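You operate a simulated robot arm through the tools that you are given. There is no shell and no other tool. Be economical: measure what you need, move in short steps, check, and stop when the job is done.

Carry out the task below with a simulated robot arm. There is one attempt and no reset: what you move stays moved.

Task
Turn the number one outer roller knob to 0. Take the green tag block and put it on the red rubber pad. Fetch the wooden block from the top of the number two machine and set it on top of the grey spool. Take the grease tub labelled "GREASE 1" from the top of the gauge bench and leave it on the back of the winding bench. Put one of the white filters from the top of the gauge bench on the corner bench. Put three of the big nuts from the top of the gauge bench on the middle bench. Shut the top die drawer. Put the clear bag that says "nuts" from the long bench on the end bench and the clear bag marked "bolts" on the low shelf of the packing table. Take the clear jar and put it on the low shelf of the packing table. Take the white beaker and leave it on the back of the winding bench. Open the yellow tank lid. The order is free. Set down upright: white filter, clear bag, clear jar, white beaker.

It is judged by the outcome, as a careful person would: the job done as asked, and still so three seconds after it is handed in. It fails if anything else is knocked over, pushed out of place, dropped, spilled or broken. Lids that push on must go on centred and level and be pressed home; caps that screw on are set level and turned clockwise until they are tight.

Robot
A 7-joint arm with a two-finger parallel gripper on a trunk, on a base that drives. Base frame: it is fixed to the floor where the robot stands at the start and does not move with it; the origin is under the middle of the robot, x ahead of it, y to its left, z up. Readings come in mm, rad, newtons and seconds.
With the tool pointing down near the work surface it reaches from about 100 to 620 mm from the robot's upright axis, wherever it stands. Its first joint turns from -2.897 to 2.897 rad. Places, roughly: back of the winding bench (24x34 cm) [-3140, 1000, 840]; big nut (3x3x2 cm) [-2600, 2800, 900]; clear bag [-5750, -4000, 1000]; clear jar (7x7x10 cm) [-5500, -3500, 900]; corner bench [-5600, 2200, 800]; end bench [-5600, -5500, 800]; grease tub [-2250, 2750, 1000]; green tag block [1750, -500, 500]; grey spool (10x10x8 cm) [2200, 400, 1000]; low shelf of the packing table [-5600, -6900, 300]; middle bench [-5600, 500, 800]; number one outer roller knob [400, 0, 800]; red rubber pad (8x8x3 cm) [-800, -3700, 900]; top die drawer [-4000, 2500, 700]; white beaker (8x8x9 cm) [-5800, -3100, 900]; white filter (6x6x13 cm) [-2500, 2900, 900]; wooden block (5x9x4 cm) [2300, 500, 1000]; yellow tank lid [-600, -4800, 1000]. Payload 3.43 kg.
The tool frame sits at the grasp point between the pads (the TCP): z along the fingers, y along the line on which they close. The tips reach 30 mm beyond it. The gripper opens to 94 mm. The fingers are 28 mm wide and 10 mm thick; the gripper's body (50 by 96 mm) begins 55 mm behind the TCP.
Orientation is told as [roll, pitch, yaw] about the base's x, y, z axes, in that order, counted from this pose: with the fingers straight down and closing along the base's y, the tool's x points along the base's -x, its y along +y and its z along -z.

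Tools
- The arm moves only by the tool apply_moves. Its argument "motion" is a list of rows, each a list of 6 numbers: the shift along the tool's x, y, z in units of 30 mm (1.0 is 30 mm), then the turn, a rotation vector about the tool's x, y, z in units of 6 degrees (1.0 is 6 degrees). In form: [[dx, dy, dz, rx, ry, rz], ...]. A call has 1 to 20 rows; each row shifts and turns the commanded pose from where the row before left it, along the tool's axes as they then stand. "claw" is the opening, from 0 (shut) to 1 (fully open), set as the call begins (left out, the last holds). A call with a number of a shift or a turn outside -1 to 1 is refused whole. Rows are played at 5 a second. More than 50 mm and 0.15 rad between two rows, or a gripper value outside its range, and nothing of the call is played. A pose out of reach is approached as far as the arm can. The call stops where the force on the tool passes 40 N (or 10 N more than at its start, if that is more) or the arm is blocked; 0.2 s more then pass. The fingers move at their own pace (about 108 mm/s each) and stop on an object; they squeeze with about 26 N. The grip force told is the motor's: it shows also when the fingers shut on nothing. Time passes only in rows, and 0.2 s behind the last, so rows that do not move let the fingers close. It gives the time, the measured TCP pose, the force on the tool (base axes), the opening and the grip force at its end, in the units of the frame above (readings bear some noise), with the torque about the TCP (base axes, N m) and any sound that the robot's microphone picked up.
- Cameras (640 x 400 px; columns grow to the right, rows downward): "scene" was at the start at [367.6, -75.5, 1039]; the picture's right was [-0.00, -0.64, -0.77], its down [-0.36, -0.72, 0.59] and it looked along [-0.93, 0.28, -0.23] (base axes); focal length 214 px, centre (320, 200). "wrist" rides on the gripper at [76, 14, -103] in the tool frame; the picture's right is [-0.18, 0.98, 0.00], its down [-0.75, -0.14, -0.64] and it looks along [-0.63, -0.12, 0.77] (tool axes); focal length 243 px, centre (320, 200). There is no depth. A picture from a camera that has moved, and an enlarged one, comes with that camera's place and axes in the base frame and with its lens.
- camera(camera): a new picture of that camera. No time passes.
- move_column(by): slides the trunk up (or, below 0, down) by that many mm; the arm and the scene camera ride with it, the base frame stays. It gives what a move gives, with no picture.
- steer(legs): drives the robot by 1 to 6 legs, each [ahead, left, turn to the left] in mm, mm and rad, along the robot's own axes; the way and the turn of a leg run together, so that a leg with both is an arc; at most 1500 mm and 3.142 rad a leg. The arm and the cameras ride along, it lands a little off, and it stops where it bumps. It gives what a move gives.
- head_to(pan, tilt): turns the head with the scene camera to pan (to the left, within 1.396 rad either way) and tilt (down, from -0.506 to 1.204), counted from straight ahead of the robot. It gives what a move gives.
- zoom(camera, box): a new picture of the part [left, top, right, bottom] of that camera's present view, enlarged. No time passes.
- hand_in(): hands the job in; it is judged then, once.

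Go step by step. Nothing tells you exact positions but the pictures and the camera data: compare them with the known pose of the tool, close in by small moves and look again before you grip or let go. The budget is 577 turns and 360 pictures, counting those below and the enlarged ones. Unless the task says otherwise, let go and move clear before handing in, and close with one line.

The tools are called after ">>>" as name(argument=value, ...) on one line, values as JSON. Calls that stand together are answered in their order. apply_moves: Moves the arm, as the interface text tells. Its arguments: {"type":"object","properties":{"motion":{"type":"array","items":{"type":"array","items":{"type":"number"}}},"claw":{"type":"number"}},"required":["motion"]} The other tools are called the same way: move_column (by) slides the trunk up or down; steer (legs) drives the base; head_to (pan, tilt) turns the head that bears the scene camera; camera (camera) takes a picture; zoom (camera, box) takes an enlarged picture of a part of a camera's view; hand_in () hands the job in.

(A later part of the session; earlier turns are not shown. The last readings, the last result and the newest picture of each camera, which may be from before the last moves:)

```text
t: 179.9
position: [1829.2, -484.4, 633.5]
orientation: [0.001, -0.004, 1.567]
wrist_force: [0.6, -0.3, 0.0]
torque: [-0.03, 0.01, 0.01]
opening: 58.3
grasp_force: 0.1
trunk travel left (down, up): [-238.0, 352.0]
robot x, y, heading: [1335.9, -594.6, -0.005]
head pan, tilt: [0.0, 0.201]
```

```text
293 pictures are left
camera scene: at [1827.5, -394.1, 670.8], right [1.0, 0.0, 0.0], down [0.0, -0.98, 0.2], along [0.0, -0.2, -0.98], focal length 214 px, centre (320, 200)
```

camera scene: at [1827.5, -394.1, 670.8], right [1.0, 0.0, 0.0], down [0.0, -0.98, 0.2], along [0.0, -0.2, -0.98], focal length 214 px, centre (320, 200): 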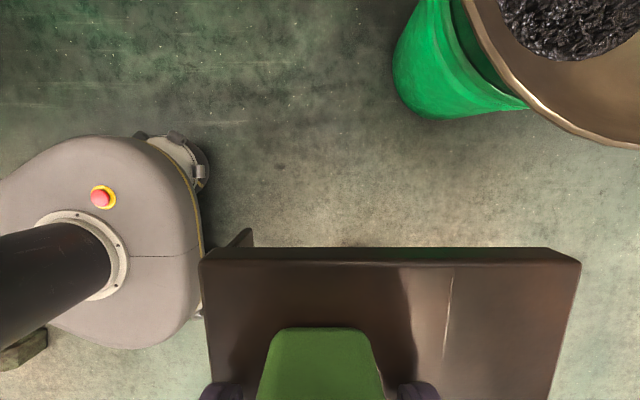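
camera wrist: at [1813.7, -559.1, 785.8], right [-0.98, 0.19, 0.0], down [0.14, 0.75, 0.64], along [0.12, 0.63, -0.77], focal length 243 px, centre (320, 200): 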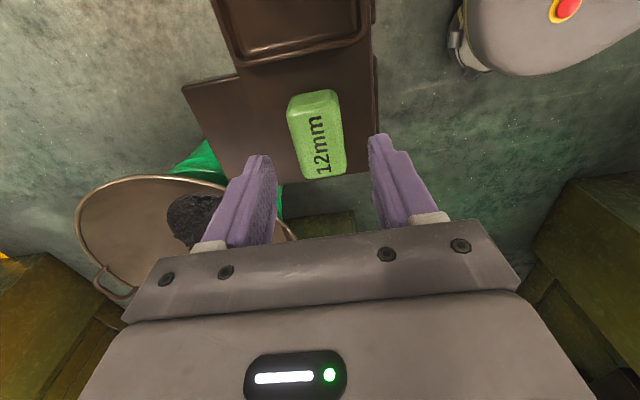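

>>> apply_moves(motion=[[0, 0, 0.08, 0, 0, 0], [0, 0, 0, 0, 0, 0]])

>>> apply_moves(motion=[[0, 0, 0, 0, 0, 0], [0, 0, 0, 0, 0, 0], [0, 0, 0, 0, 0, 0]], claw=0.1)

>>> apply_moves(motion=[[0, 0, -0.5, 0, 0, 0], [0, 0, -1, 0, 0, 0], [0, 0, -1, 0, 0, 0], [0, 0, -1, 0, 0, 0], [0, 0, -1, 0, 0, 0], [0, 0, -1, 0, 0, 0]])

>>> camera(camera="wrist")

```text
t: 180.5
position: [1829.4, -484.6, 631.8]
orientation: [0.001, -0.001, 1.567]
wrist_force: [0.1, 0.8, 0.2]
torque: [0.02, 0.0, 0.02]
opening: 58.0
grasp_force: 0.1
trunk travel left (down, up): [-238.0, 352.0]
robot x, y, heading: [1337.3, -593.0, 0.004]
head pan, tilt: [0.0, 0.201]
```

```text
t: 181.3
position: [1829.5, -484.4, 630.8]
orientation: [0.001, -0.002, 1.569]
wrist_force: [-0.6, 0.3, 0.5]
torque: [-0.03, 0.02, -0.02]
opening: 39.8
grasp_force: 25.7
trunk travel left (down, up): [-238.0, 352.0]
robot x, y, heading: [1332.6, -592.2, -0.004]
head pan, tilt: [0.0, 0.201]
```

```text
t: 182.7
position: [1829.5, -484.7, 795.7]
orientation: [0.001, -0.001, 1.568]
wrist_force: [0.4, 0.0, 0.3]
torque: [0.02, 0.03, 0.02]
opening: 39.5
grasp_force: 26.1
trunk travel left (down, up): [-238.0, 352.0]
robot x, y, heading: [1333.4, -591.2, -0.003]
head pan, tilt: [0.0, 0.201]
```

```text
292 pictures are left
camera wrist: at [1815.2, -560.9, 898.2], right [-0.98, 0.19, 0.0], down [0.14, 0.75, 0.64], along [0.12, 0.63, -0.77], focal length 243 px, centre (320, 200)
```

wrist: 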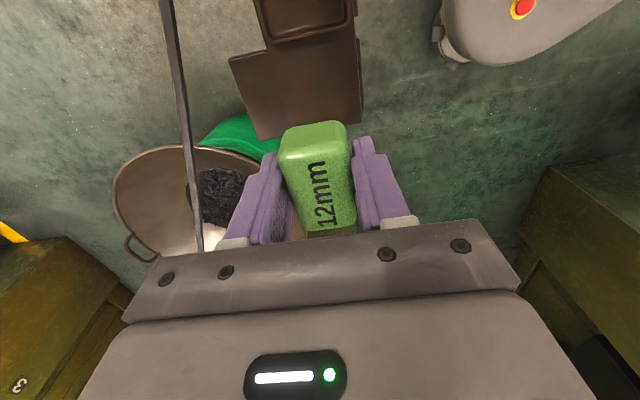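

Block held. Raise, retract, go back to the aisle and drive to the red pad area at about (−800, −3700).

>>> move_column(by=340)

>>> apply_moves(motion=[[0, 1, 0, 0, 0, 0], [0, 1, 0, 0, 0, 0], [0, 1, 0, 0, 0, 0], [0, 1, 0, 0, 0, 0]])

>>> steer(legs=[[0, -1450, 0], [0, 0, -1.571], [0, -1500, 0], [0, -450, 0]])

>>> head_to(pan=0.0, tilt=-0.5)

>>> camera(camera="scene")

>>> camera(camera="wrist")

```text
t: 186.0
position: [1830.1, -484.4, 1135.1]
orientation: [0.0, -0.003, 1.567]
wrist_force: [-0.5, 0.1, -0.8]
torque: [-0.01, 0.01, -0.01]
opening: 39.7
grasp_force: 25.4
trunk travel left (down, up): [-578.0, 12.0]
robot x, y, heading: [1334.0, -595.2, -0.004]
head pan, tilt: [0.0, 0.201]
```

```text
t: 187.0
position: [1709.7, -484.6, 1136.1]
orientation: [0.002, -0.002, 1.567]
wrist_force: [-0.3, 1.0, -1.7]
torque: [0.0, -0.04, -0.02]
opening: 39.5
grasp_force: 25.8
trunk travel left (down, up): [-578.0, 12.0]
robot x, y, heading: [1333.7, -591.8, 0.001]
head pan, tilt: [0.0, 0.201]
```

```text
t: 207.4
position: [-538.7, -2327.9, 1137.1]
orientation: [0.003, -0.002, -0.039]
wrist_force: [-0.2, -0.6, -1.1]
torque: [-0.01, -0.03, -0.01]
opening: 39.6
grasp_force: 25.8
trunk travel left (down, up): [-578.0, 12.0]
robot x, y, heading: [-632.3, -1948.0, -1.609]
head pan, tilt: [0.0, 0.201]
```

```text
t: 208.4
position: [-537.6, -2327.8, 1136.5]
orientation: [0.002, -0.003, -0.039]
wrist_force: [1.0, -0.2, -0.5]
torque: [0.01, -0.01, -0.03]
opening: 39.6
grasp_force: 26.4
trunk travel left (down, up): [-578.0, 12.0]
robot x, y, heading: [-633.8, -1948.1, -1.611]
head pan, tilt: [0.0, -0.499]
```

```text
291 pictures are left
camera scene: at [-389.9, -2335.3, 1200.3], right [-0.04, -1.0, 0.0], down [-0.88, 0.04, -0.48], along [0.48, -0.02, -0.88], focal length 214 px, centre (320, 200)
```

scene: 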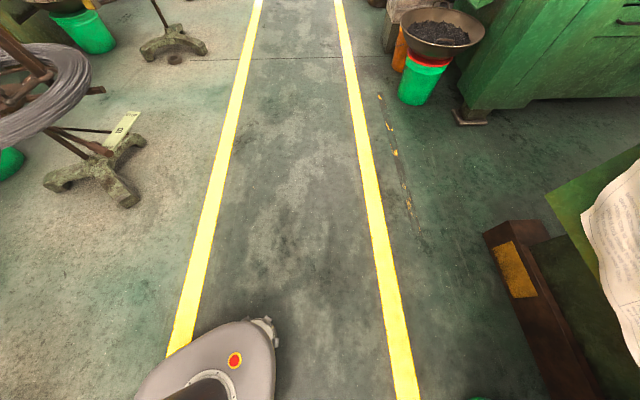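

```text
290 pictures are left
camera wrist: at [-613.6, -2310.6, 1238.1], right [0.22, 0.97, 0.0], down [0.75, -0.17, 0.64], along [0.63, -0.14, -0.77], focal length 243 px, centre (320, 200)
```

wrist: 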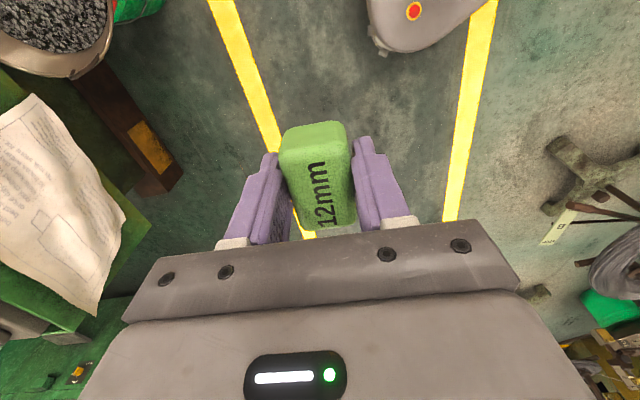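

>>> apply_moves(motion=[[0, 0, 0, 0, 0, 1], [0, 0, 0, 0, 0, 1], [0, 0, 0, 0, 0, 1], [0, 0, 0, 0, 0, 1], [0, 0, 0, 0, 0, 1], [0, 0, 0, 0, 0, 1], [0, 0, 0, 0, 0, 1], [0, 0, 0, 0, 0, 1], [0, 0, 0, 0, 0, 1], [0, 0, 0, 0, 0, 1], [0, 0, 0, 0, 0, 1], [0, 0, 0, 0, 0, 1], [0, 0, 0, 0, 0, 1], [0, 0, 0, 0, 0, 1], [0, 0, 0, 0, 0, 1]])

>>> apply_moves(motion=[[0, 0, 0, 0, -1, 0], [0, 0, 0, 0, -1, 0], [0, 0, 0, 0, -1, 0], [0, 0, 0, 0, -1, 0], [0, 0, 0, 0, -1, 0], [0, 0, 0, 0, -1, 0]])

>>> camera(camera="scene")

```text
t: 211.6
position: [-538.4, -2327.7, 1136.2]
orientation: [0.002, 0.004, -1.61]
wrist_force: [0.4, -0.4, -0.2]
torque: [0.01, -0.02, 0.01]
opening: 39.5
grasp_force: 25.6
trunk travel left (down, up): [-578.0, 12.0]
robot x, y, heading: [-632.5, -1952.9, -1.616]
head pan, tilt: [0.0, -0.499]
```

```text
t: 213.0
position: [-537.3, -2329.2, 1136.7]
orientation: [0.002, -0.629, -1.61]
wrist_force: [0.3, 0.1, -1.2]
torque: [-0.05, 0.03, 0.01]
opening: 39.7
grasp_force: 26.0
trunk travel left (down, up): [-578.0, 12.0]
robot x, y, heading: [-633.6, -1949.5, -1.613]
head pan, tilt: [0.0, -0.499]
```

```text
289 pictures are left
camera scene: at [-542.6, -2413.8, 1276.6], right [-1.0, 0.04, 0.0], down [0.02, 0.43, -0.9], along [-0.03, -0.9, -0.43], focal length 214 px, centre (320, 200)
```

scene: 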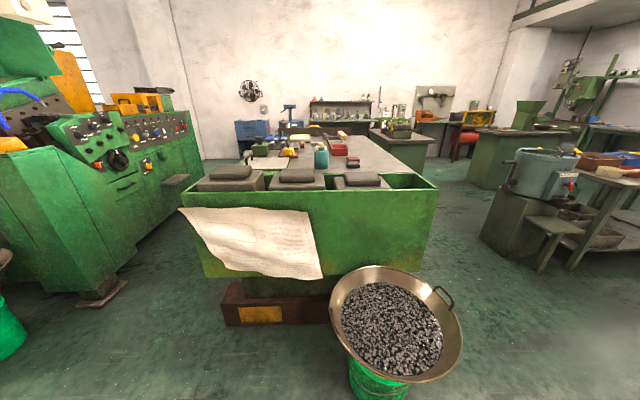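

>>> zoom(camera="scene", box=[180, 80, 450, 249])

>>> zoom(camera="scene", box=[380, 60, 640, 222])

```text
2.37 times, centred on (315, 164) of scene
camera zoom: at [-542.6, -2413.8, 1276.6], right [-1.0, 0.04, 0.0], down [0.02, 0.43, -0.9], along [-0.03, -0.9, -0.43], focal length 508 px, centre (332, 284)
```

zoom: 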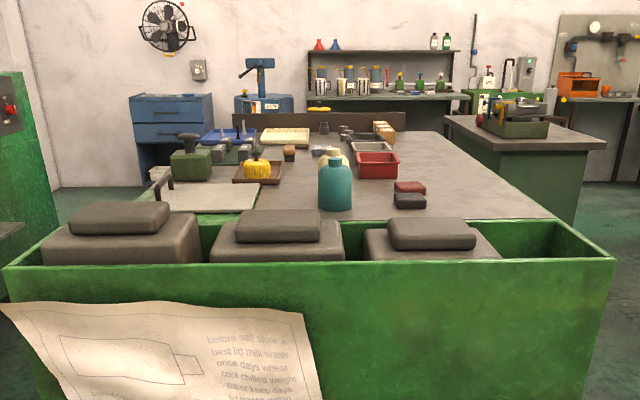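

```text
2.46 times, centred on (510, 141) of scene
camera zoom: at [-542.6, -2413.8, 1276.6], right [-1.0, 0.04, 0.0], down [0.02, 0.43, -0.9], along [-0.03, -0.9, -0.43], focal length 528 px, centre (-148, 345)
```

zoom: 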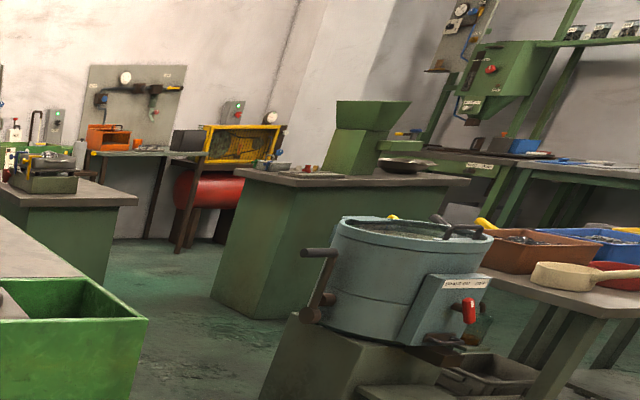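

The red pad is on the green-boxed bench at about (−808, −3780), next to a dark pad. I'll drive around its −x side and face +x.

>>> apply_moves(motion=[[0, 0, 0, 0, 1, 0], [0, 0, 0, 0, 1, 0], [0, 0, 0, 0, 1, 0], [0, 0, 0, 0, 1, 0], [0, 0, 0, 0, 1, 0], [0, 0, 0, 0, 1, 0]])

>>> steer(legs=[[0, 0, 0.042], [0, -820, 0], [1400, 0, 0], [450, 0, 0], [0, 0, 1.571]])

>>> camera(camera="scene")

>>> camera(camera="wrist")

```text
t: 214.4
position: [-538.8, -2327.7, 1136.3]
orientation: [0.004, 0.003, -1.609]
wrist_force: [0.2, 0.6, -0.6]
torque: [0.0, 0.03, 0.01]
opening: 39.5
grasp_force: 25.8
trunk travel left (down, up): [-578.0, 12.0]
robot x, y, heading: [-632.0, -1951.7, -1.61]
head pan, tilt: [0.0, -0.499]
```

```text
t: 231.9
position: [-1073.6, -3673.6, 1134.7]
orientation: [0.003, 0.001, 0.015]
wrist_force: [0.1, -0.5, -0.8]
torque: [0.02, 0.02, 0.0]
opening: 39.7
grasp_force: 25.9
trunk travel left (down, up): [-578.0, 12.0]
robot x, y, heading: [-1446.6, -3787.5, 0.016]
head pan, tilt: [0.0, -0.499]
```

```text
286 pictures are left
camera scene: at [-925.3, -3673.1, 1199.7], right [0.01, -1.0, 0.0], down [-0.88, -0.01, -0.48], along [0.48, 0.01, -0.88], focal length 214 px, centre (320, 200)
```

scene: 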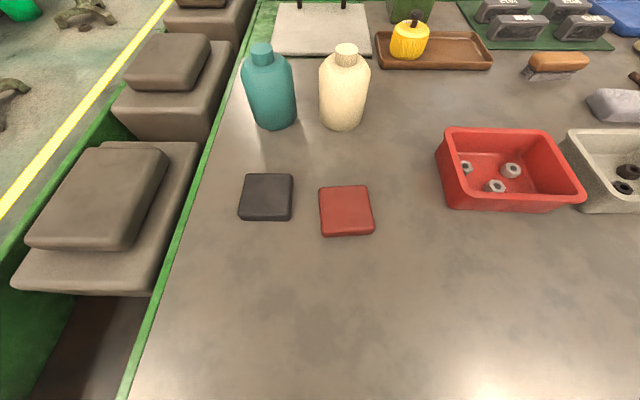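

```text
285 pictures are left
camera wrist: at [-1149.8, -3660.4, 1238.2], right [0.17, 0.99, 0.0], down [0.76, -0.13, 0.64], along [0.63, -0.11, -0.77], focal length 243 px, centre (320, 200)
```

wrist: 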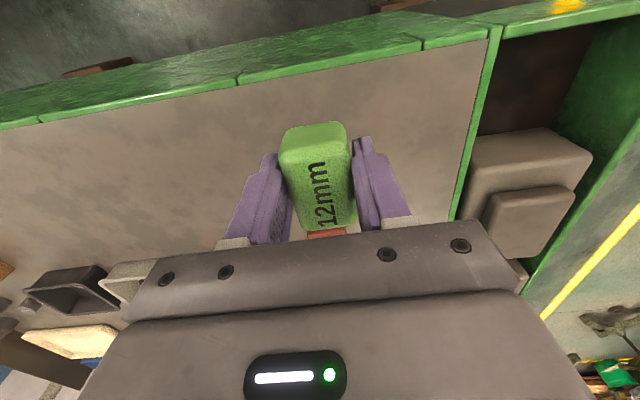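

The red pad is at about (−789, −3708, top 919). I'll drive slightly closer then move over it.

>>> steer(legs=[[70, 55, -0.016]])

>>> apply_moves(motion=[[-1, 0, 0, 0, 0, 0], [-1, 0, 0, 0, 0, 0], [-1, 0, 0, 0, 0, 0], [-1, -1, 0, 0, 0, 0], [-1, -1, 0, 0, 0, 0], [-1, -0.8, 0, 0, 0, 0]])

>>> head_to(pan=0.0, tilt=0.2)

>>> camera(camera="scene")

>>> camera(camera="wrist")

```text
t: 233.0
position: [-1000.1, -3622.6, 1136.0]
orientation: [0.001, 0.003, -0.002]
wrist_force: [-0.3, 0.2, -0.9]
torque: [0.04, 0.01, 0.02]
opening: 39.3
grasp_force: 25.7
trunk travel left (down, up): [-578.0, 12.0]
robot x, y, heading: [-1378.1, -3728.5, -0.0]
head pan, tilt: [0.0, -0.499]
```

```text
t: 234.4
position: [-818.1, -3708.8, 1137.4]
orientation: [0.001, 0.002, -0.001]
wrist_force: [-0.3, -0.8, -0.3]
torque: [0.02, 0.07, 0.0]
opening: 39.8
grasp_force: 26.1
trunk travel left (down, up): [-578.0, 12.0]
robot x, y, heading: [-1377.8, -3730.4, -0.004]
head pan, tilt: [0.0, -0.499]
```

```text
t: 235.4
position: [-821.5, -3707.7, 1138.1]
orientation: [0.001, 0.002, -0.001]
wrist_force: [-0.2, -0.6, 0.2]
torque: [0.0, -0.01, -0.01]
opening: 39.6
grasp_force: 26.3
trunk travel left (down, up): [-578.0, 12.0]
robot x, y, heading: [-1372.9, -3731.5, -0.003]
head pan, tilt: [0.0, 0.201]
```

```text
284 pictures are left
camera scene: at [-730.8, -3709.0, 1175.1], right [0.0, -1.0, 0.0], down [-0.98, 0.0, 0.2], along [-0.2, 0.0, -0.98], focal length 214 px, centre (320, 200)
```

scene: 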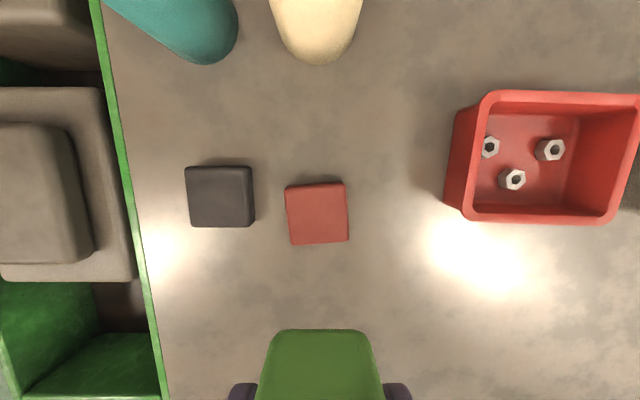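

```text
283 pictures are left
camera wrist: at [-896.7, -3692.7, 1239.7], right [0.19, 0.98, 0.0], down [0.75, -0.14, 0.64], along [0.63, -0.12, -0.77], focal length 243 px, centre (320, 200)
```

wrist: 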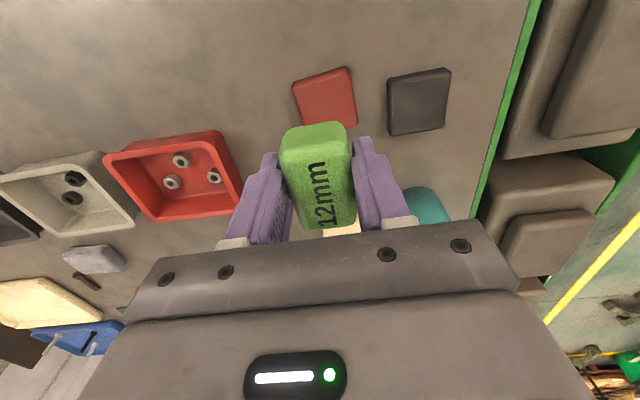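

>>> apply_moves(motion=[[-0.67, 0.13, 0, 0, 0, 0], [0, 0, 1, 0, 0, 0], [0, 0, 1, 0, 0, 0], [0, 0, 1, 0, 0, 0], [0, 0, 1, 0, 0, 0], [0, 0, 1, 0, 0, 0]])

>>> camera(camera="scene")

>>> camera(camera="wrist")

```text
t: 236.8
position: [-800.0, -3705.3, 985.7]
orientation: [0.001, 0.0, -0.001]
wrist_force: [-0.1, -0.2, -0.1]
torque: [0.0, 0.02, 0.02]
opening: 39.5
grasp_force: 26.4
trunk travel left (down, up): [-578.0, 12.0]
robot x, y, heading: [-1376.9, -3731.7, -0.001]
head pan, tilt: [0.0, 0.201]
```

```text
282 pictures are left
camera scene: at [-710.4, -3706.9, 1023.9], right [0.0, -1.0, 0.0], down [-0.98, 0.0, 0.2], along [-0.2, 0.0, -0.98], focal length 214 px, centre (320, 200)
```

scene: 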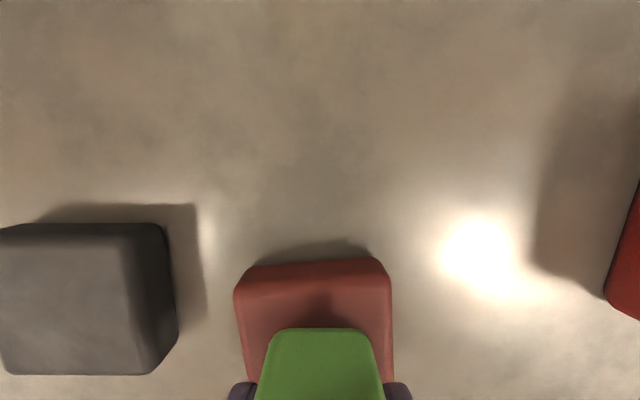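

```text
281 pictures are left
camera wrist: at [-876.3, -3690.6, 1088.2], right [0.19, 0.98, 0.0], down [0.75, -0.14, 0.64], along [0.63, -0.12, -0.77], focal length 243 px, centre (320, 200)
```

wrist: 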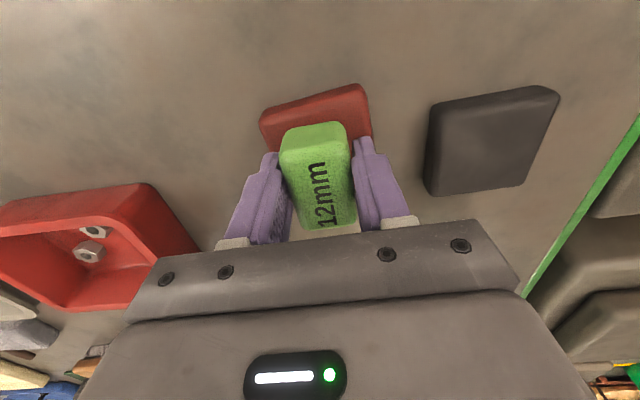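

>>> apply_moves(motion=[[-0.13, 0, 0, 0, 0, 0], [0, 0, 0.1, 0, 0, 0], [0, 0, 0.1, 0, 0, 0], [0, 0, 0.1, 0, 0, 0], [0, 0, 0, 0, 0, 0]])

>>> head_to(pan=0.0, tilt=0.6)

>>> camera(camera="scene")

```text
t: 238.1
position: [-797.7, -3704.2, 977.8]
orientation: [0.002, 0.004, -0.002]
wrist_force: [0.3, -0.5, -0.4]
torque: [0.01, -0.01, -0.02]
opening: 39.7
grasp_force: 26.1
trunk travel left (down, up): [-578.0, 12.0]
robot x, y, heading: [-1378.1, -3732.2, -0.002]
head pan, tilt: [0.0, 0.201]
```

```text
t: 238.9
position: [-796.8, -3704.0, 976.3]
orientation: [0.003, 0.001, -0.001]
wrist_force: [0.1, 1.0, -0.1]
torque: [-0.02, 0.03, 0.02]
opening: 39.7
grasp_force: 26.2
trunk travel left (down, up): [-578.0, 12.0]
robot x, y, heading: [-1375.0, -3733.0, -0.002]
head pan, tilt: [0.0, 0.6]
```

```text
280 pictures are left
camera scene: at [-744.3, -3705.9, 1019.3], right [0.0, -1.0, 0.0], down [-0.82, 0.0, 0.57], along [-0.57, 0.0, -0.82], focal length 214 px, centre (320, 200)
```

scene: 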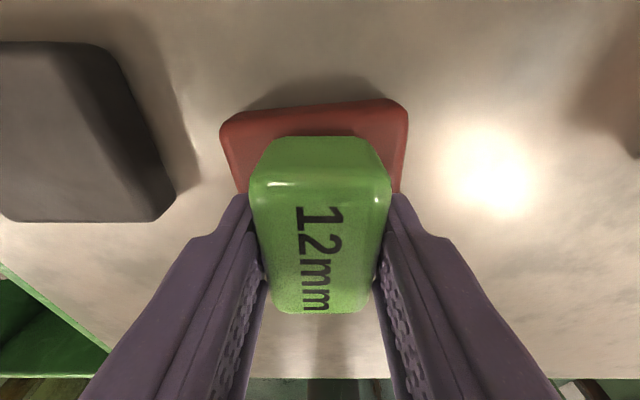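

>>> apply_moves(motion=[[0, 0, 0.1, 0, 0, 0], [0, 0, 0.1, 0, 0, 0], [0, 0, 0.1, 0, 0, 0], [0, 0, 0.1, 0, 0, 0], [0, 0, 0, 0, 0, 0]])

>>> camera(camera="scene")

```text
t: 239.7
position: [-796.0, -3704.6, 974.6]
orientation: [0.002, -0.005, -0.004]
wrist_force: [-9.5, -0.3, 22.4]
torque: [-0.12, 0.42, -0.05]
opening: 39.8
grasp_force: 26.1
trunk travel left (down, up): [-578.0, 12.0]
robot x, y, heading: [-1378.2, -3733.7, -0.002]
head pan, tilt: [0.0, 0.6]
stopped in row 3: the force on the tool passed its limit at 43 N (the readings are from after the stop); the commanded pose is now the measured one
```

```text
279 pictures are left
camera scene: at [-744.6, -3706.0, 1016.7], right [0.0, -1.0, 0.0], down [-0.83, 0.0, 0.56], along [-0.56, 0.0, -0.83], focal length 214 px, centre (320, 200)
```

scene: 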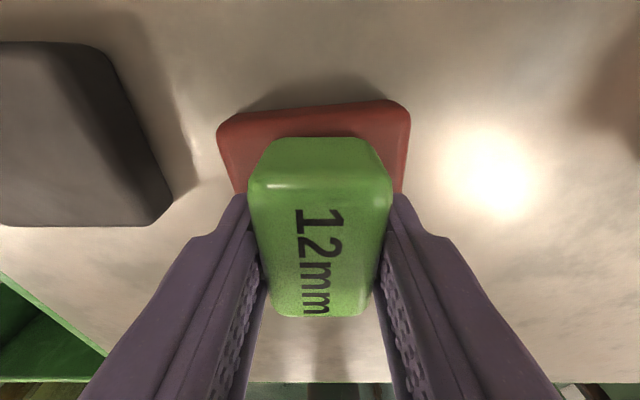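

>>> apply_moves(motion=[[0, 0, -0.05, 0, 0, 0], [0, 0, 0, 0, 0, 0]])

>>> apply_moves(motion=[[0, 0, 0, 0, 0, 0], [0, 0, 0, 0, 0, 0], [0, 0, -1, 0, 0, 0], [0, 0, -1, 0, 0, 0], [0, 0, -1, 0, 0, 0], [0, 0, -1, 0, 0, 0], [0, 0, -1, 0, 0, 0]], claw=0.65)

>>> camera(camera="wrist")

```text
t: 240.3
position: [-796.8, -3704.5, 973.4]
orientation: [0.003, -0.003, -0.004]
wrist_force: [-7.8, -0.4, 10.8]
torque: [-0.11, 0.24, -0.07]
opening: 39.8
grasp_force: 26.0
trunk travel left (down, up): [-578.0, 12.0]
robot x, y, heading: [-1374.7, -3729.1, -0.003]
head pan, tilt: [0.0, 0.6]
```

```text
t: 241.9
position: [-795.1, -3704.4, 1123.7]
orientation: [0.003, -0.001, -0.003]
wrist_force: [0.6, -0.3, 0.1]
torque: [-0.01, 0.01, 0.01]
opening: 61.1
grasp_force: 0.1
trunk travel left (down, up): [-578.0, 12.0]
robot x, y, heading: [-1373.4, -3730.2, -0.001]
head pan, tilt: [0.0, 0.6]
```

```text
278 pictures are left
camera wrist: at [-872.8, -3690.4, 1226.6], right [0.19, 0.98, 0.0], down [0.75, -0.14, 0.64], along [0.63, -0.12, -0.77], focal length 243 px, centre (320, 200)
```

wrist: 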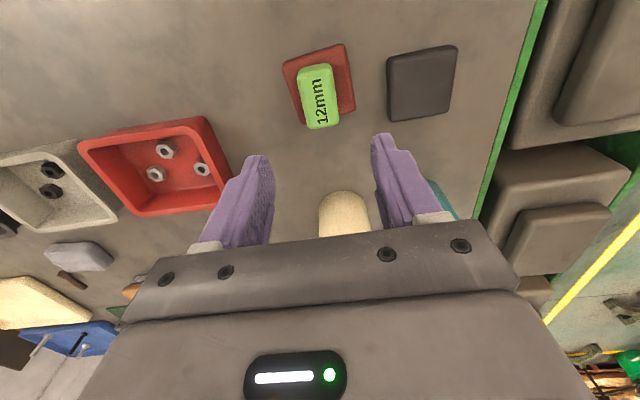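

The green block is on the red pad. Next the yellow tank lid near (−600, −4800): retract, strafe, and look.

>>> apply_moves(motion=[[1, 0, -1, 0, 0, 0], [1, 0, -1, 0, 0, 0], [1, 0, 0, 0, 0, 0], [1, 0, 0, 0, 0, 0], [1, 0, 0, 0, 0, 0], [1, 0, 0, 0, 0, 0]])

>>> steer(legs=[[-50, 0, 0], [0, -500, 0]])

>>> apply_moves(motion=[[0, 0, 0, 0, -1, 0], [0, 0, 0, 0, -1, 0], [0, 0, 0, 0, -1, 0], [0, 0, 0, 0, -1, 0], [0, 0, 0, 0, -1, 0], [0, 0, 0, 0, -1, 0]])

>>> head_to(pan=-0.7, tilt=-0.4)

>>> camera(camera="scene")

```text
t: 243.3
position: [-977.3, -3705.1, 1184.5]
orientation: [0.003, -0.003, -0.002]
wrist_force: [0.2, -1.3, 0.2]
torque: [0.01, 0.01, 0.0]
opening: 61.2
grasp_force: 0.1
trunk travel left (down, up): [-578.0, 12.0]
robot x, y, heading: [-1376.5, -3734.6, 0.002]
head pan, tilt: [0.0, 0.6]
```

```text
t: 246.7
position: [-1028.7, -4195.7, 1183.6]
orientation: [0.002, -0.001, -0.002]
wrist_force: [0.0, -0.2, 0.6]
torque: [0.04, 0.01, 0.01]
opening: 61.0
grasp_force: 0.1
trunk travel left (down, up): [-578.0, 12.0]
robot x, y, heading: [-1429.1, -4220.1, -0.002]
head pan, tilt: [0.0, 0.6]
```

```text
t: 248.1
position: [-1027.5, -4195.6, 1184.1]
orientation: [0.002, -0.632, -0.003]
wrist_force: [0.6, 0.5, 0.8]
torque: [-0.02, 0.04, 0.02]
opening: 60.8
grasp_force: 0.0
trunk travel left (down, up): [-578.0, 12.0]
robot x, y, heading: [-1426.1, -4222.4, -0.002]
head pan, tilt: [0.0, 0.6]
```

```text
t: 249.4
position: [-1028.9, -4195.2, 1183.4]
orientation: [0.001, -0.63, -0.003]
wrist_force: [0.5, -0.2, -0.4]
torque: [0.0, 0.01, 0.04]
opening: 61.2
grasp_force: 0.1
trunk travel left (down, up): [-578.0, 12.0]
robot x, y, heading: [-1430.3, -4221.5, -0.004]
head pan, tilt: [-0.7, -0.4]
```

```text
277 pictures are left
camera scene: at [-957.9, -4244.6, 1328.8], right [-0.38, -0.77, 0.52], down [-0.57, -0.25, -0.78], along [0.73, -0.59, -0.34], focal length 214 px, centre (320, 200)
```

scene: 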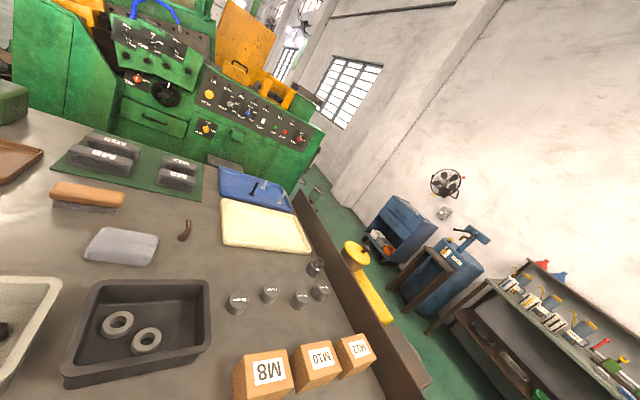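

>>> steer(legs=[[0, -700, 0]])

>>> head_to(pan=0, tilt=-0.3)

>>> camera(camera="scene")

```text
t: 252.0
position: [-1011.4, -4614.9, 1183.5]
orientation: [0.002, -0.629, -0.1]
wrist_force: [-0.2, 1.5, -0.2]
torque: [-0.06, 0.04, 0.03]
opening: 61.1
grasp_force: 0.0
trunk travel left (down, up): [-578.0, 12.0]
robot x, y, heading: [-1414.0, -4608.6, -0.099]
head pan, tilt: [-0.7, -0.4]
stopped in leg 1: the robot was blocked; the commanded pose is now the measured one
```

```text
t: 253.1
position: [-1013.1, -4617.2, 1184.4]
orientation: [0.004, -0.63, -0.102]
wrist_force: [-0.3, -0.5, -0.2]
torque: [0.01, -0.01, 0.02]
opening: 61.2
grasp_force: 0.0
trunk travel left (down, up): [-578.0, 12.0]
robot x, y, heading: [-1414.0, -4609.3, -0.096]
head pan, tilt: [0.0, -0.3]
```

```text
276 pictures are left
camera scene: at [-937.0, -4626.9, 1306.4], right [-0.1, -1.0, 0.0], down [-0.59, 0.06, -0.8], along [0.8, -0.08, -0.6], focal length 214 px, centre (320, 200)
```

scene: 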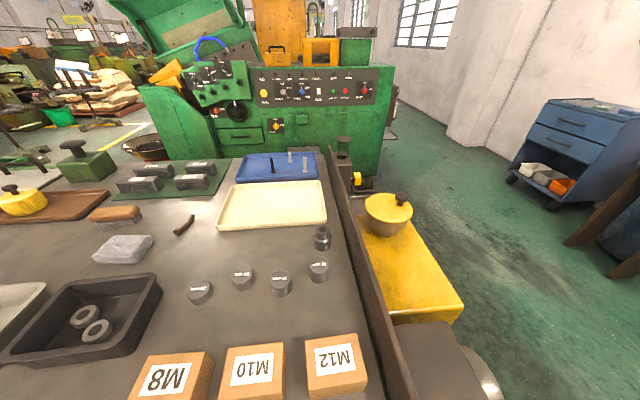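

>>> zoom(camera="scene", box=[310, 130, 510, 255])

>>> zoom(camera="scene", box=[340, 180, 440, 242])

>>> head_to(pan=-1.2, tilt=0.0)

>>> camera(camera="scene")

```text
3.20 times, centred on (410, 192) of scene
camera zoom: at [-937.0, -4626.9, 1306.4], right [-0.1, -1.0, 0.0], down [-0.59, 0.06, -0.8], along [0.8, -0.08, -0.6], focal length 686 px, centre (32, 224)
```

zoom: 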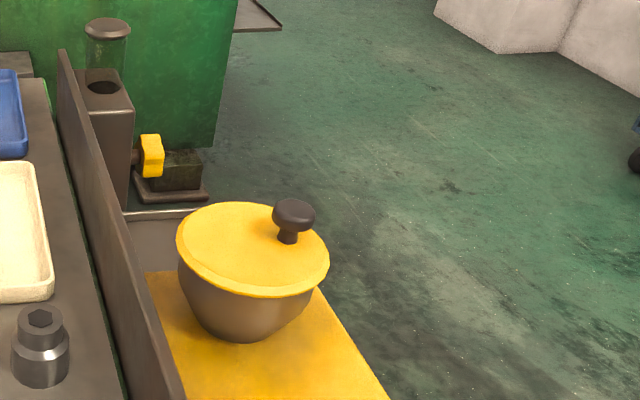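

```text
6.40 times, centred on (390, 211) of scene
camera zoom: at [-937.0, -4626.9, 1306.4], right [-0.1, -1.0, 0.0], down [-0.59, 0.06, -0.8], along [0.8, -0.08, -0.6], focal length 1373 px, centre (-128, 130)
```

zoom: 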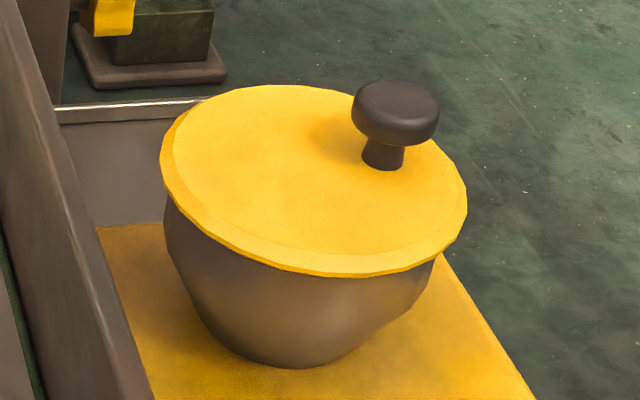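

```text
t: 254.5
position: [-1014.3, -4616.3, 1182.9]
orientation: [0.003, -0.631, -0.101]
wrist_force: [0.0, -0.3, -0.3]
torque: [0.03, -0.01, 0.02]
opening: 61.1
grasp_force: 0.1
trunk travel left (down, up): [-578.0, 12.0]
robot x, y, heading: [-1413.3, -4606.3, -0.101]
head pan, tilt: [-1.201, 0.0]
```

```text
273 pictures are left
camera scene: at [-992.5, -4705.3, 1328.2], right [-0.58, -0.31, 0.75], down [-0.8, 0.08, -0.59], along [0.12, -0.95, -0.29], focal length 214 px, centre (320, 200)
```

scene: 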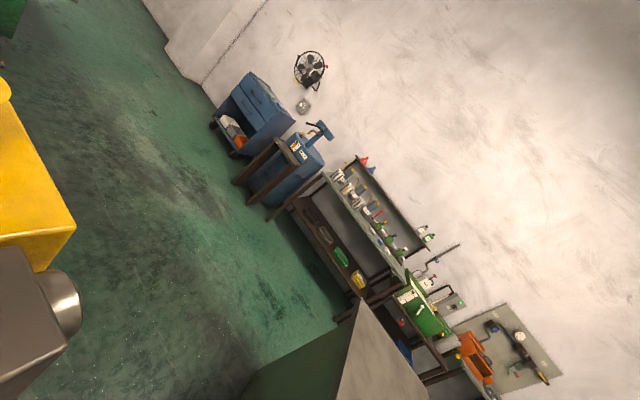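

The tank lid is at about (−564, −4826, 993), hinged toward the bench with its knob on the −y side. I'll drive round via the aisle to the open floor on the +x side.

>>> steer(legs=[[-30, 0, 0.1], [0, 1300, 0], [0, 1100, 0], [1000, 0, 0], [900, 0, -1.571]])

>>> head_to(pan=0, tilt=-0.3)

>>> camera(camera="scene")

```text
t: 255.3
position: [-1020.6, -4606.3, 1184.7]
orientation: [0.004, -0.633, -0.079]
wrist_force: [0.2, -0.3, -0.6]
torque: [-0.04, -0.02, 0.02]
opening: 61.3
grasp_force: 0.1
trunk travel left (down, up): [-578.0, 12.0]
robot x, y, heading: [-1421.2, -4604.5, -0.076]
head pan, tilt: [-1.201, 0.0]
stopped in leg 1: the robot was blocked; the commanded pose is now the measured one
```

```text
t: 256.7
position: [-1018.5, -4606.1, 1184.7]
orientation: [0.005, -0.631, -0.078]
wrist_force: [0.4, 0.2, 0.2]
torque: [-0.01, 0.0, -0.01]
opening: 61.1
grasp_force: 0.0
trunk travel left (down, up): [-578.0, 12.0]
robot x, y, heading: [-1417.8, -4602.5, -0.08]
head pan, tilt: [0.0, -0.3]
```

```text
272 pictures are left
camera scene: at [-942.1, -4615.3, 1306.4], right [-0.08, -1.0, 0.0], down [-0.6, 0.05, -0.8], along [0.8, -0.06, -0.6], focal length 214 px, centre (320, 200)
```

scene: 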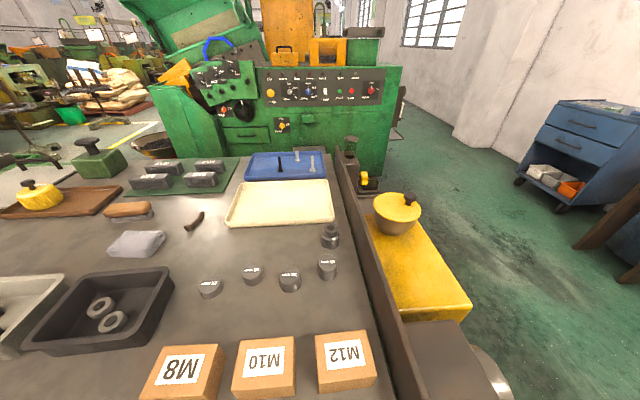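

>>> steer(legs=[[0, 150, 0], [0, 0, 0.08], [0, 1300, 0], [0, 950, 0], [1000, 0, 0], [900, 0, -1.571]])

>>> camera(camera="scene")

```text
t: 278.2
position: [190.9, -3263.2, 1183.8]
orientation: [0.003, -0.63, -1.602]
wrist_force: [-1.1, -0.3, -0.2]
torque: [-0.01, 0.0, -0.02]
opening: 60.7
grasp_force: 0.0
trunk travel left (down, up): [-578.0, 12.0]
robot x, y, heading: [174.3, -2864.1, -1.604]
head pan, tilt: [0.0, -0.3]
cut short: leg 6
```

```text
271 pictures are left
camera scene: at [186.6, -3344.7, 1306.3], right [-1.0, 0.03, 0.0], down [0.02, 0.6, -0.8], along [-0.02, -0.8, -0.6], focal length 214 px, centre (320, 200)
```

scene: 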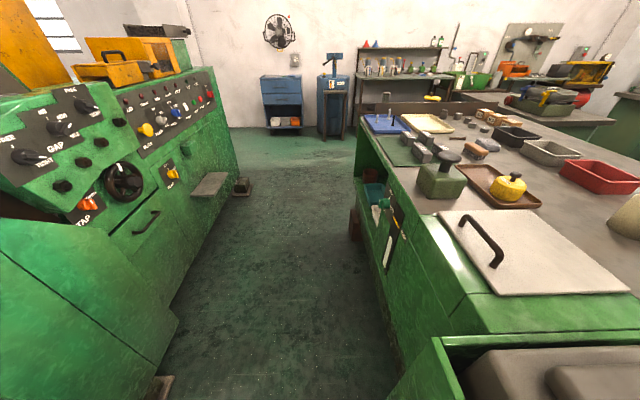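

>>> steer(legs=[[0, 0, 0.033], [0, 270, 0], [1000, 0, 0], [850, 0, 0]])

>>> head_to(pan=-0.9, tilt=0.0)

>>> camera(camera="scene")

```text
t: 289.3
position: [493.6, -5099.9, 1183.6]
orientation: [0.004, -0.632, -1.556]
wrist_force: [-0.3, 0.2, -0.7]
torque: [0.0, 0.01, -0.01]
opening: 60.8
grasp_force: 0.1
trunk travel left (down, up): [-578.0, 12.0]
robot x, y, heading: [461.7, -4696.7, -1.554]
head pan, tilt: [0.0, -0.3]
```

```text
t: 290.5
position: [494.2, -5099.3, 1183.7]
orientation: [0.003, -0.631, -1.554]
wrist_force: [-0.1, -0.2, 0.4]
torque: [0.01, 0.01, -0.03]
opening: 60.9
grasp_force: 0.1
trunk travel left (down, up): [-578.0, 12.0]
robot x, y, heading: [457.0, -4703.6, -1.55]
head pan, tilt: [-0.901, 0.0]
```

```text
270 pictures are left
camera scene: at [422.4, -5147.3, 1309.5], right [-0.63, 0.45, 0.63], down [-0.01, 0.81, -0.59], along [-0.78, -0.38, -0.5], focal length 214 px, centre (320, 200)
```

scene: 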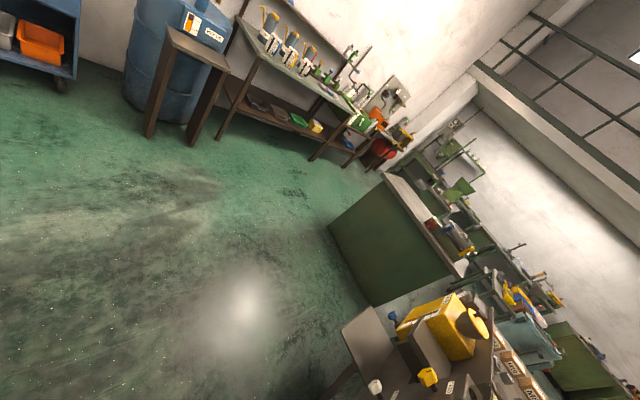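

Open floor south of the tank. I'll go there and face +y so the gripper meets the lid knob from the −y side.

>>> steer(legs=[[760, 0, 0], [0, 0, 3.121], [0, 1020, 0]])

>>> head_to(pan=0, tilt=-0.1)

>>> camera(camera="scene")

```text
t: 306.8
position: [-573.2, -5060.2, 1185.2]
orientation: [0.003, -0.633, 1.562]
wrist_force: [0.2, 0.2, -0.4]
torque: [0.0, 0.0, 0.01]
opening: 61.0
grasp_force: 0.0
trunk travel left (down, up): [-578.0, 12.0]
robot x, y, heading: [-545.1, -5459.2, 1.565]
head pan, tilt: [-0.901, 0.0]
```

```text
t: 308.0
position: [-573.2, -5059.2, 1183.5]
orientation: [0.003, -0.634, 1.561]
wrist_force: [-0.2, -0.2, -0.1]
torque: [0.02, -0.04, -0.03]
opening: 61.2
grasp_force: 0.1
trunk travel left (down, up): [-578.0, 12.0]
robot x, y, heading: [-550.0, -5460.8, 1.561]
head pan, tilt: [0.0, -0.099]
```

```text
269 pictures are left
camera scene: at [-573.6, -4991.0, 1289.7], right [1.0, -0.01, 0.0], down [-0.01, -0.74, -0.67], along [0.0, 0.67, -0.74], focal length 214 px, centre (320, 200)
```

scene: 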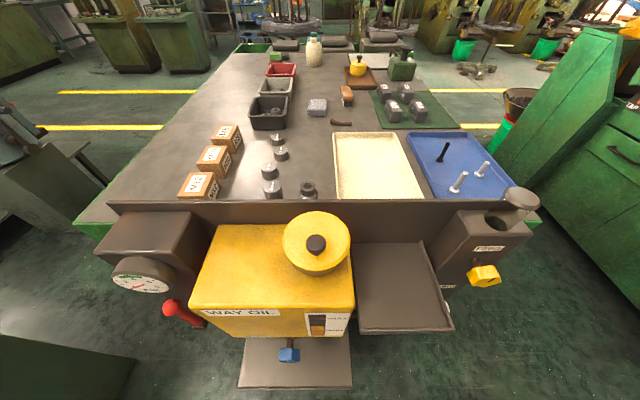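

This is the "WAY OIL" tank; its lid is centred at about (−577, −4820, 1003), knob at (−577, −4841, 1028). I'll get closer, point the tool down and line up over the knob with fingers closing along x.

>>> steer(legs=[[120, 0, 0.009]])

>>> apply_moves(motion=[[0, 0, 0, 0, 1, 0], [0, 0, 0, 0, 1, 0], [0, 0, 0, 0, 1, 0], [0, 0, 0, 0, 1, 0], [0, 0, 0, 0, 1, 0], [0, 0, 0, 0, 1, 0]])

>>> head_to(pan=0, tilt=0.2)

>>> camera(camera="scene")

>>> camera(camera="wrist")

```text
t: 309.2
position: [-575.5, -4939.1, 1183.4]
orientation: [0.002, -0.63, 1.57]
wrist_force: [0.0, 0.7, 0.5]
torque: [-0.05, -0.04, -0.01]
opening: 61.4
grasp_force: 0.1
trunk travel left (down, up): [-578.0, 12.0]
robot x, y, heading: [-547.9, -5337.9, 1.57]
head pan, tilt: [0.0, -0.099]
```

```text
t: 310.6
position: [-574.3, -4939.2, 1184.0]
orientation: [0.002, 0.0, 1.573]
wrist_force: [0.2, 0.4, -0.1]
torque: [-0.01, 0.01, 0.0]
opening: 61.0
grasp_force: 0.1
trunk travel left (down, up): [-578.0, 12.0]
robot x, y, heading: [-545.5, -5340.1, 1.569]
head pan, tilt: [0.0, -0.099]
```

```text
t: 311.4
position: [-576.0, -4939.5, 1183.9]
orientation: [0.004, -0.005, 1.573]
wrist_force: [0.2, -0.1, 0.5]
torque: [0.0, 0.01, 0.01]
opening: 61.3
grasp_force: 0.1
trunk travel left (down, up): [-578.0, 12.0]
robot x, y, heading: [-544.1, -5343.2, 1.572]
head pan, tilt: [0.0, 0.201]
```

```text
268 pictures are left
camera scene: at [-577.0, -4850.1, 1221.7], right [1.0, 0.0, 0.0], down [0.0, -0.98, 0.2], along [0.0, -0.2, -0.98], focal length 214 px, centre (320, 200)
```

scene: 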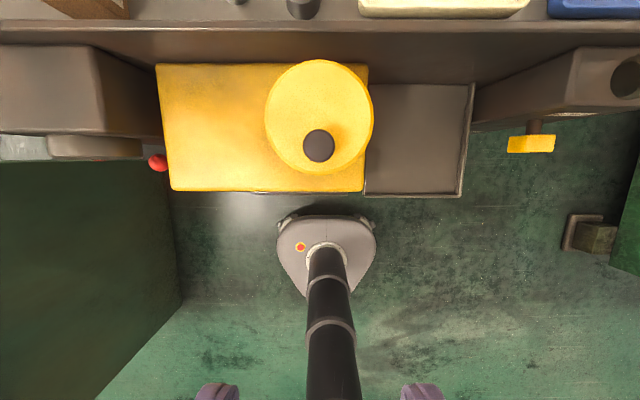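

```text
267 pictures are left
camera wrist: at [-589.0, -5016.4, 1285.4], right [-0.98, 0.18, 0.0], down [0.14, 0.75, 0.64], along [0.12, 0.63, -0.76], focal length 243 px, centre (320, 200)
```

wrist: 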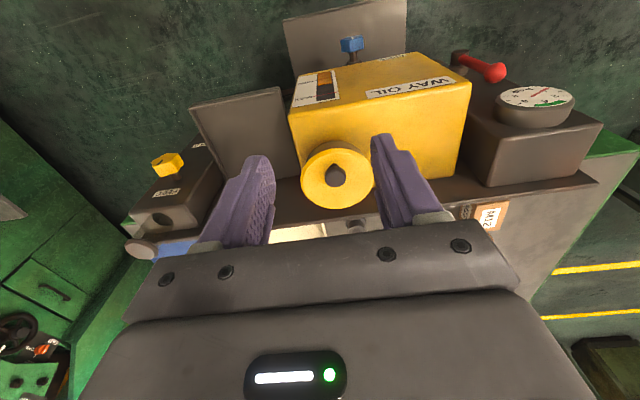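

>>> apply_moves(motion=[[-1, 0.05, 0, 0, 0, 0], [-1, 0, 0, 0, 0, 0], [-1, 0, 0, 0, 0, 0], [-0.27, 0, 1, 0, 0, 0], [0, 0, 1, 0, 0, 0], [0, 0, 1, 0, 0, 0], [0, 0, 0.7, 0, 0, 0]])

>>> head_to(pan=0, tilt=0.7)

>>> camera(camera="scene")

>>> camera(camera="wrist")

```text
t: 313.0
position: [-576.0, -4839.9, 1073.7]
orientation: [0.003, 0.0, 1.572]
wrist_force: [-0.3, 0.6, 0.0]
torque: [0.0, 0.0, -0.01]
opening: 61.1
grasp_force: 0.1
trunk travel left (down, up): [-578.0, 12.0]
robot x, y, heading: [-546.4, -5342.8, 1.573]
head pan, tilt: [0.0, 0.201]
```

```text
t: 313.9
position: [-575.6, -4841.4, 1073.8]
orientation: [0.001, -0.001, 1.573]
wrist_force: [0.6, 0.0, -0.1]
torque: [-0.01, -0.01, 0.0]
opening: 60.9
grasp_force: 0.0
trunk travel left (down, up): [-578.0, 12.0]
robot x, y, heading: [-549.3, -5335.6, 1.57]
head pan, tilt: [0.0, 0.7]
```

```text
266 pictures are left
camera scene: at [-577.1, -4796.2, 1120.1], right [1.0, 0.0, 0.0], down [0.0, -0.77, 0.64], along [0.0, -0.64, -0.77], focal length 214 px, centre (320, 200)
```

scene: 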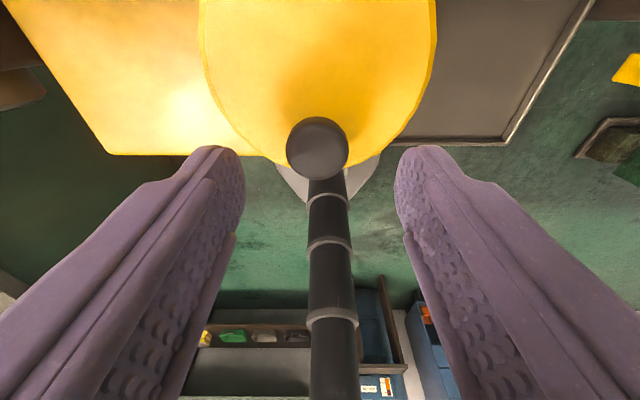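

```text
265 pictures are left
camera wrist: at [-589.2, -4917.1, 1175.9], right [-0.98, 0.18, 0.0], down [0.14, 0.75, 0.64], along [0.12, 0.63, -0.77], focal length 243 px, centre (320, 200)
```

wrist: 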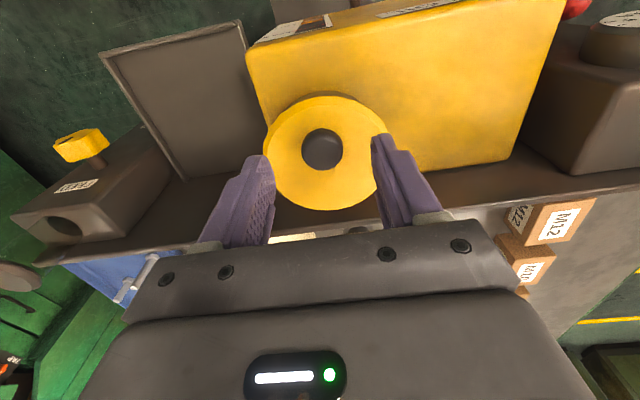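

>>> apply_moves(motion=[[0, 0.05, 0.6, 0, 0, 0], [0, 0, 0.5, 0, 0, 0]])

>>> apply_moves(motion=[[0, 0, 0, 0, 0, 0], [0, 0, 0, 0, 0, 0], [0, 0, 0, 0, 0, 0]], claw=0)

>>> camera(camera="scene")

```text
t: 314.5
position: [-577.0, -4840.9, 1042.0]
orientation: [0.001, -0.003, 1.573]
wrist_force: [0.5, 0.0, 0.4]
torque: [0.04, -0.04, -0.02]
opening: 61.1
grasp_force: 0.0
trunk travel left (down, up): [-578.0, 12.0]
robot x, y, heading: [-548.8, -5338.9, 1.574]
head pan, tilt: [0.0, 0.7]
```

```text
t: 315.3
position: [-576.3, -4841.1, 1042.0]
orientation: [0.004, 0.0, 1.573]
wrist_force: [5.2, 0.0, -0.7]
torque: [-0.04, -0.12, -0.02]
opening: 27.0
grasp_force: 44.9
trunk travel left (down, up): [-578.0, 12.0]
robot x, y, heading: [-547.1, -5341.9, 1.574]
head pan, tilt: [0.0, 0.7]
```

```text
264 pictures are left
camera scene: at [-578.4, -4796.6, 1087.7], right [1.0, 0.0, 0.0], down [0.0, -0.77, 0.64], along [0.0, -0.64, -0.77], focal length 214 px, centre (320, 200)
```

scene: 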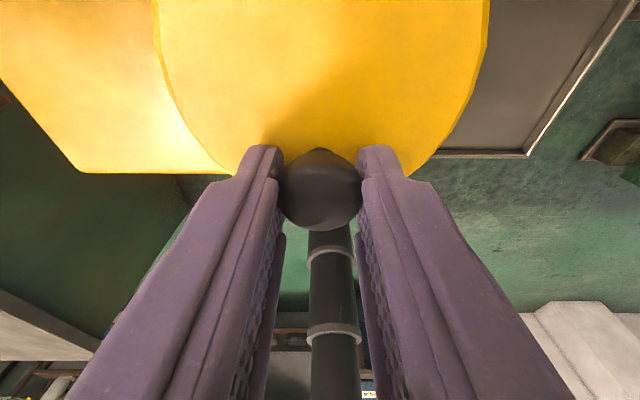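

Knob gripped. I'll start along the hinge arc in small steps and check forces.

>>> apply_moves(motion=[[-0.08, 0, -0.22, 0, 0, 0], [-0.08, 0, -0.22, 0, 0, 0], [-0.12, 0, -0.21, 0, 0, 0], [-0.11, 0, -0.2, 0, 0, 0]])

>>> camera(camera="scene")

>>> camera(camera="wrist")

```text
t: 316.3
position: [-576.1, -4831.3, 1064.6]
orientation: [0.004, -0.001, 1.572]
wrist_force: [11.2, -6.4, -14.0]
torque: [-1.33, -0.16, 0.03]
opening: 27.2
grasp_force: 44.8
trunk travel left (down, up): [-578.0, 12.0]
robot x, y, heading: [-547.1, -5340.0, 1.569]
head pan, tilt: [0.0, 0.7]
```

```text
263 pictures are left
camera scene: at [-578.3, -4786.1, 1111.9], right [1.0, 0.0, 0.0], down [0.0, -0.77, 0.64], along [0.0, -0.64, -0.77], focal length 214 px, centre (320, 200)
```

scene: 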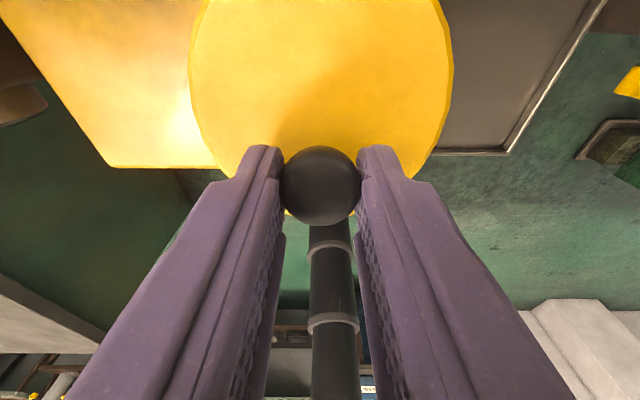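

```text
262 pictures are left
camera wrist: at [-590.5, -4906.7, 1167.9], right [-0.98, 0.18, 0.0], down [0.14, 0.75, 0.64], along [0.12, 0.63, -0.77], focal length 243 px, centre (320, 200)
```

wrist: 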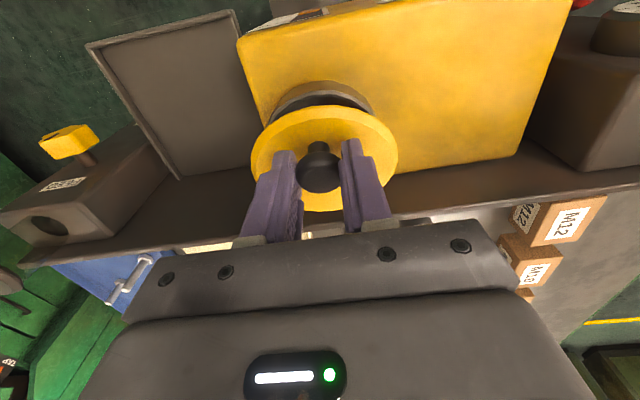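

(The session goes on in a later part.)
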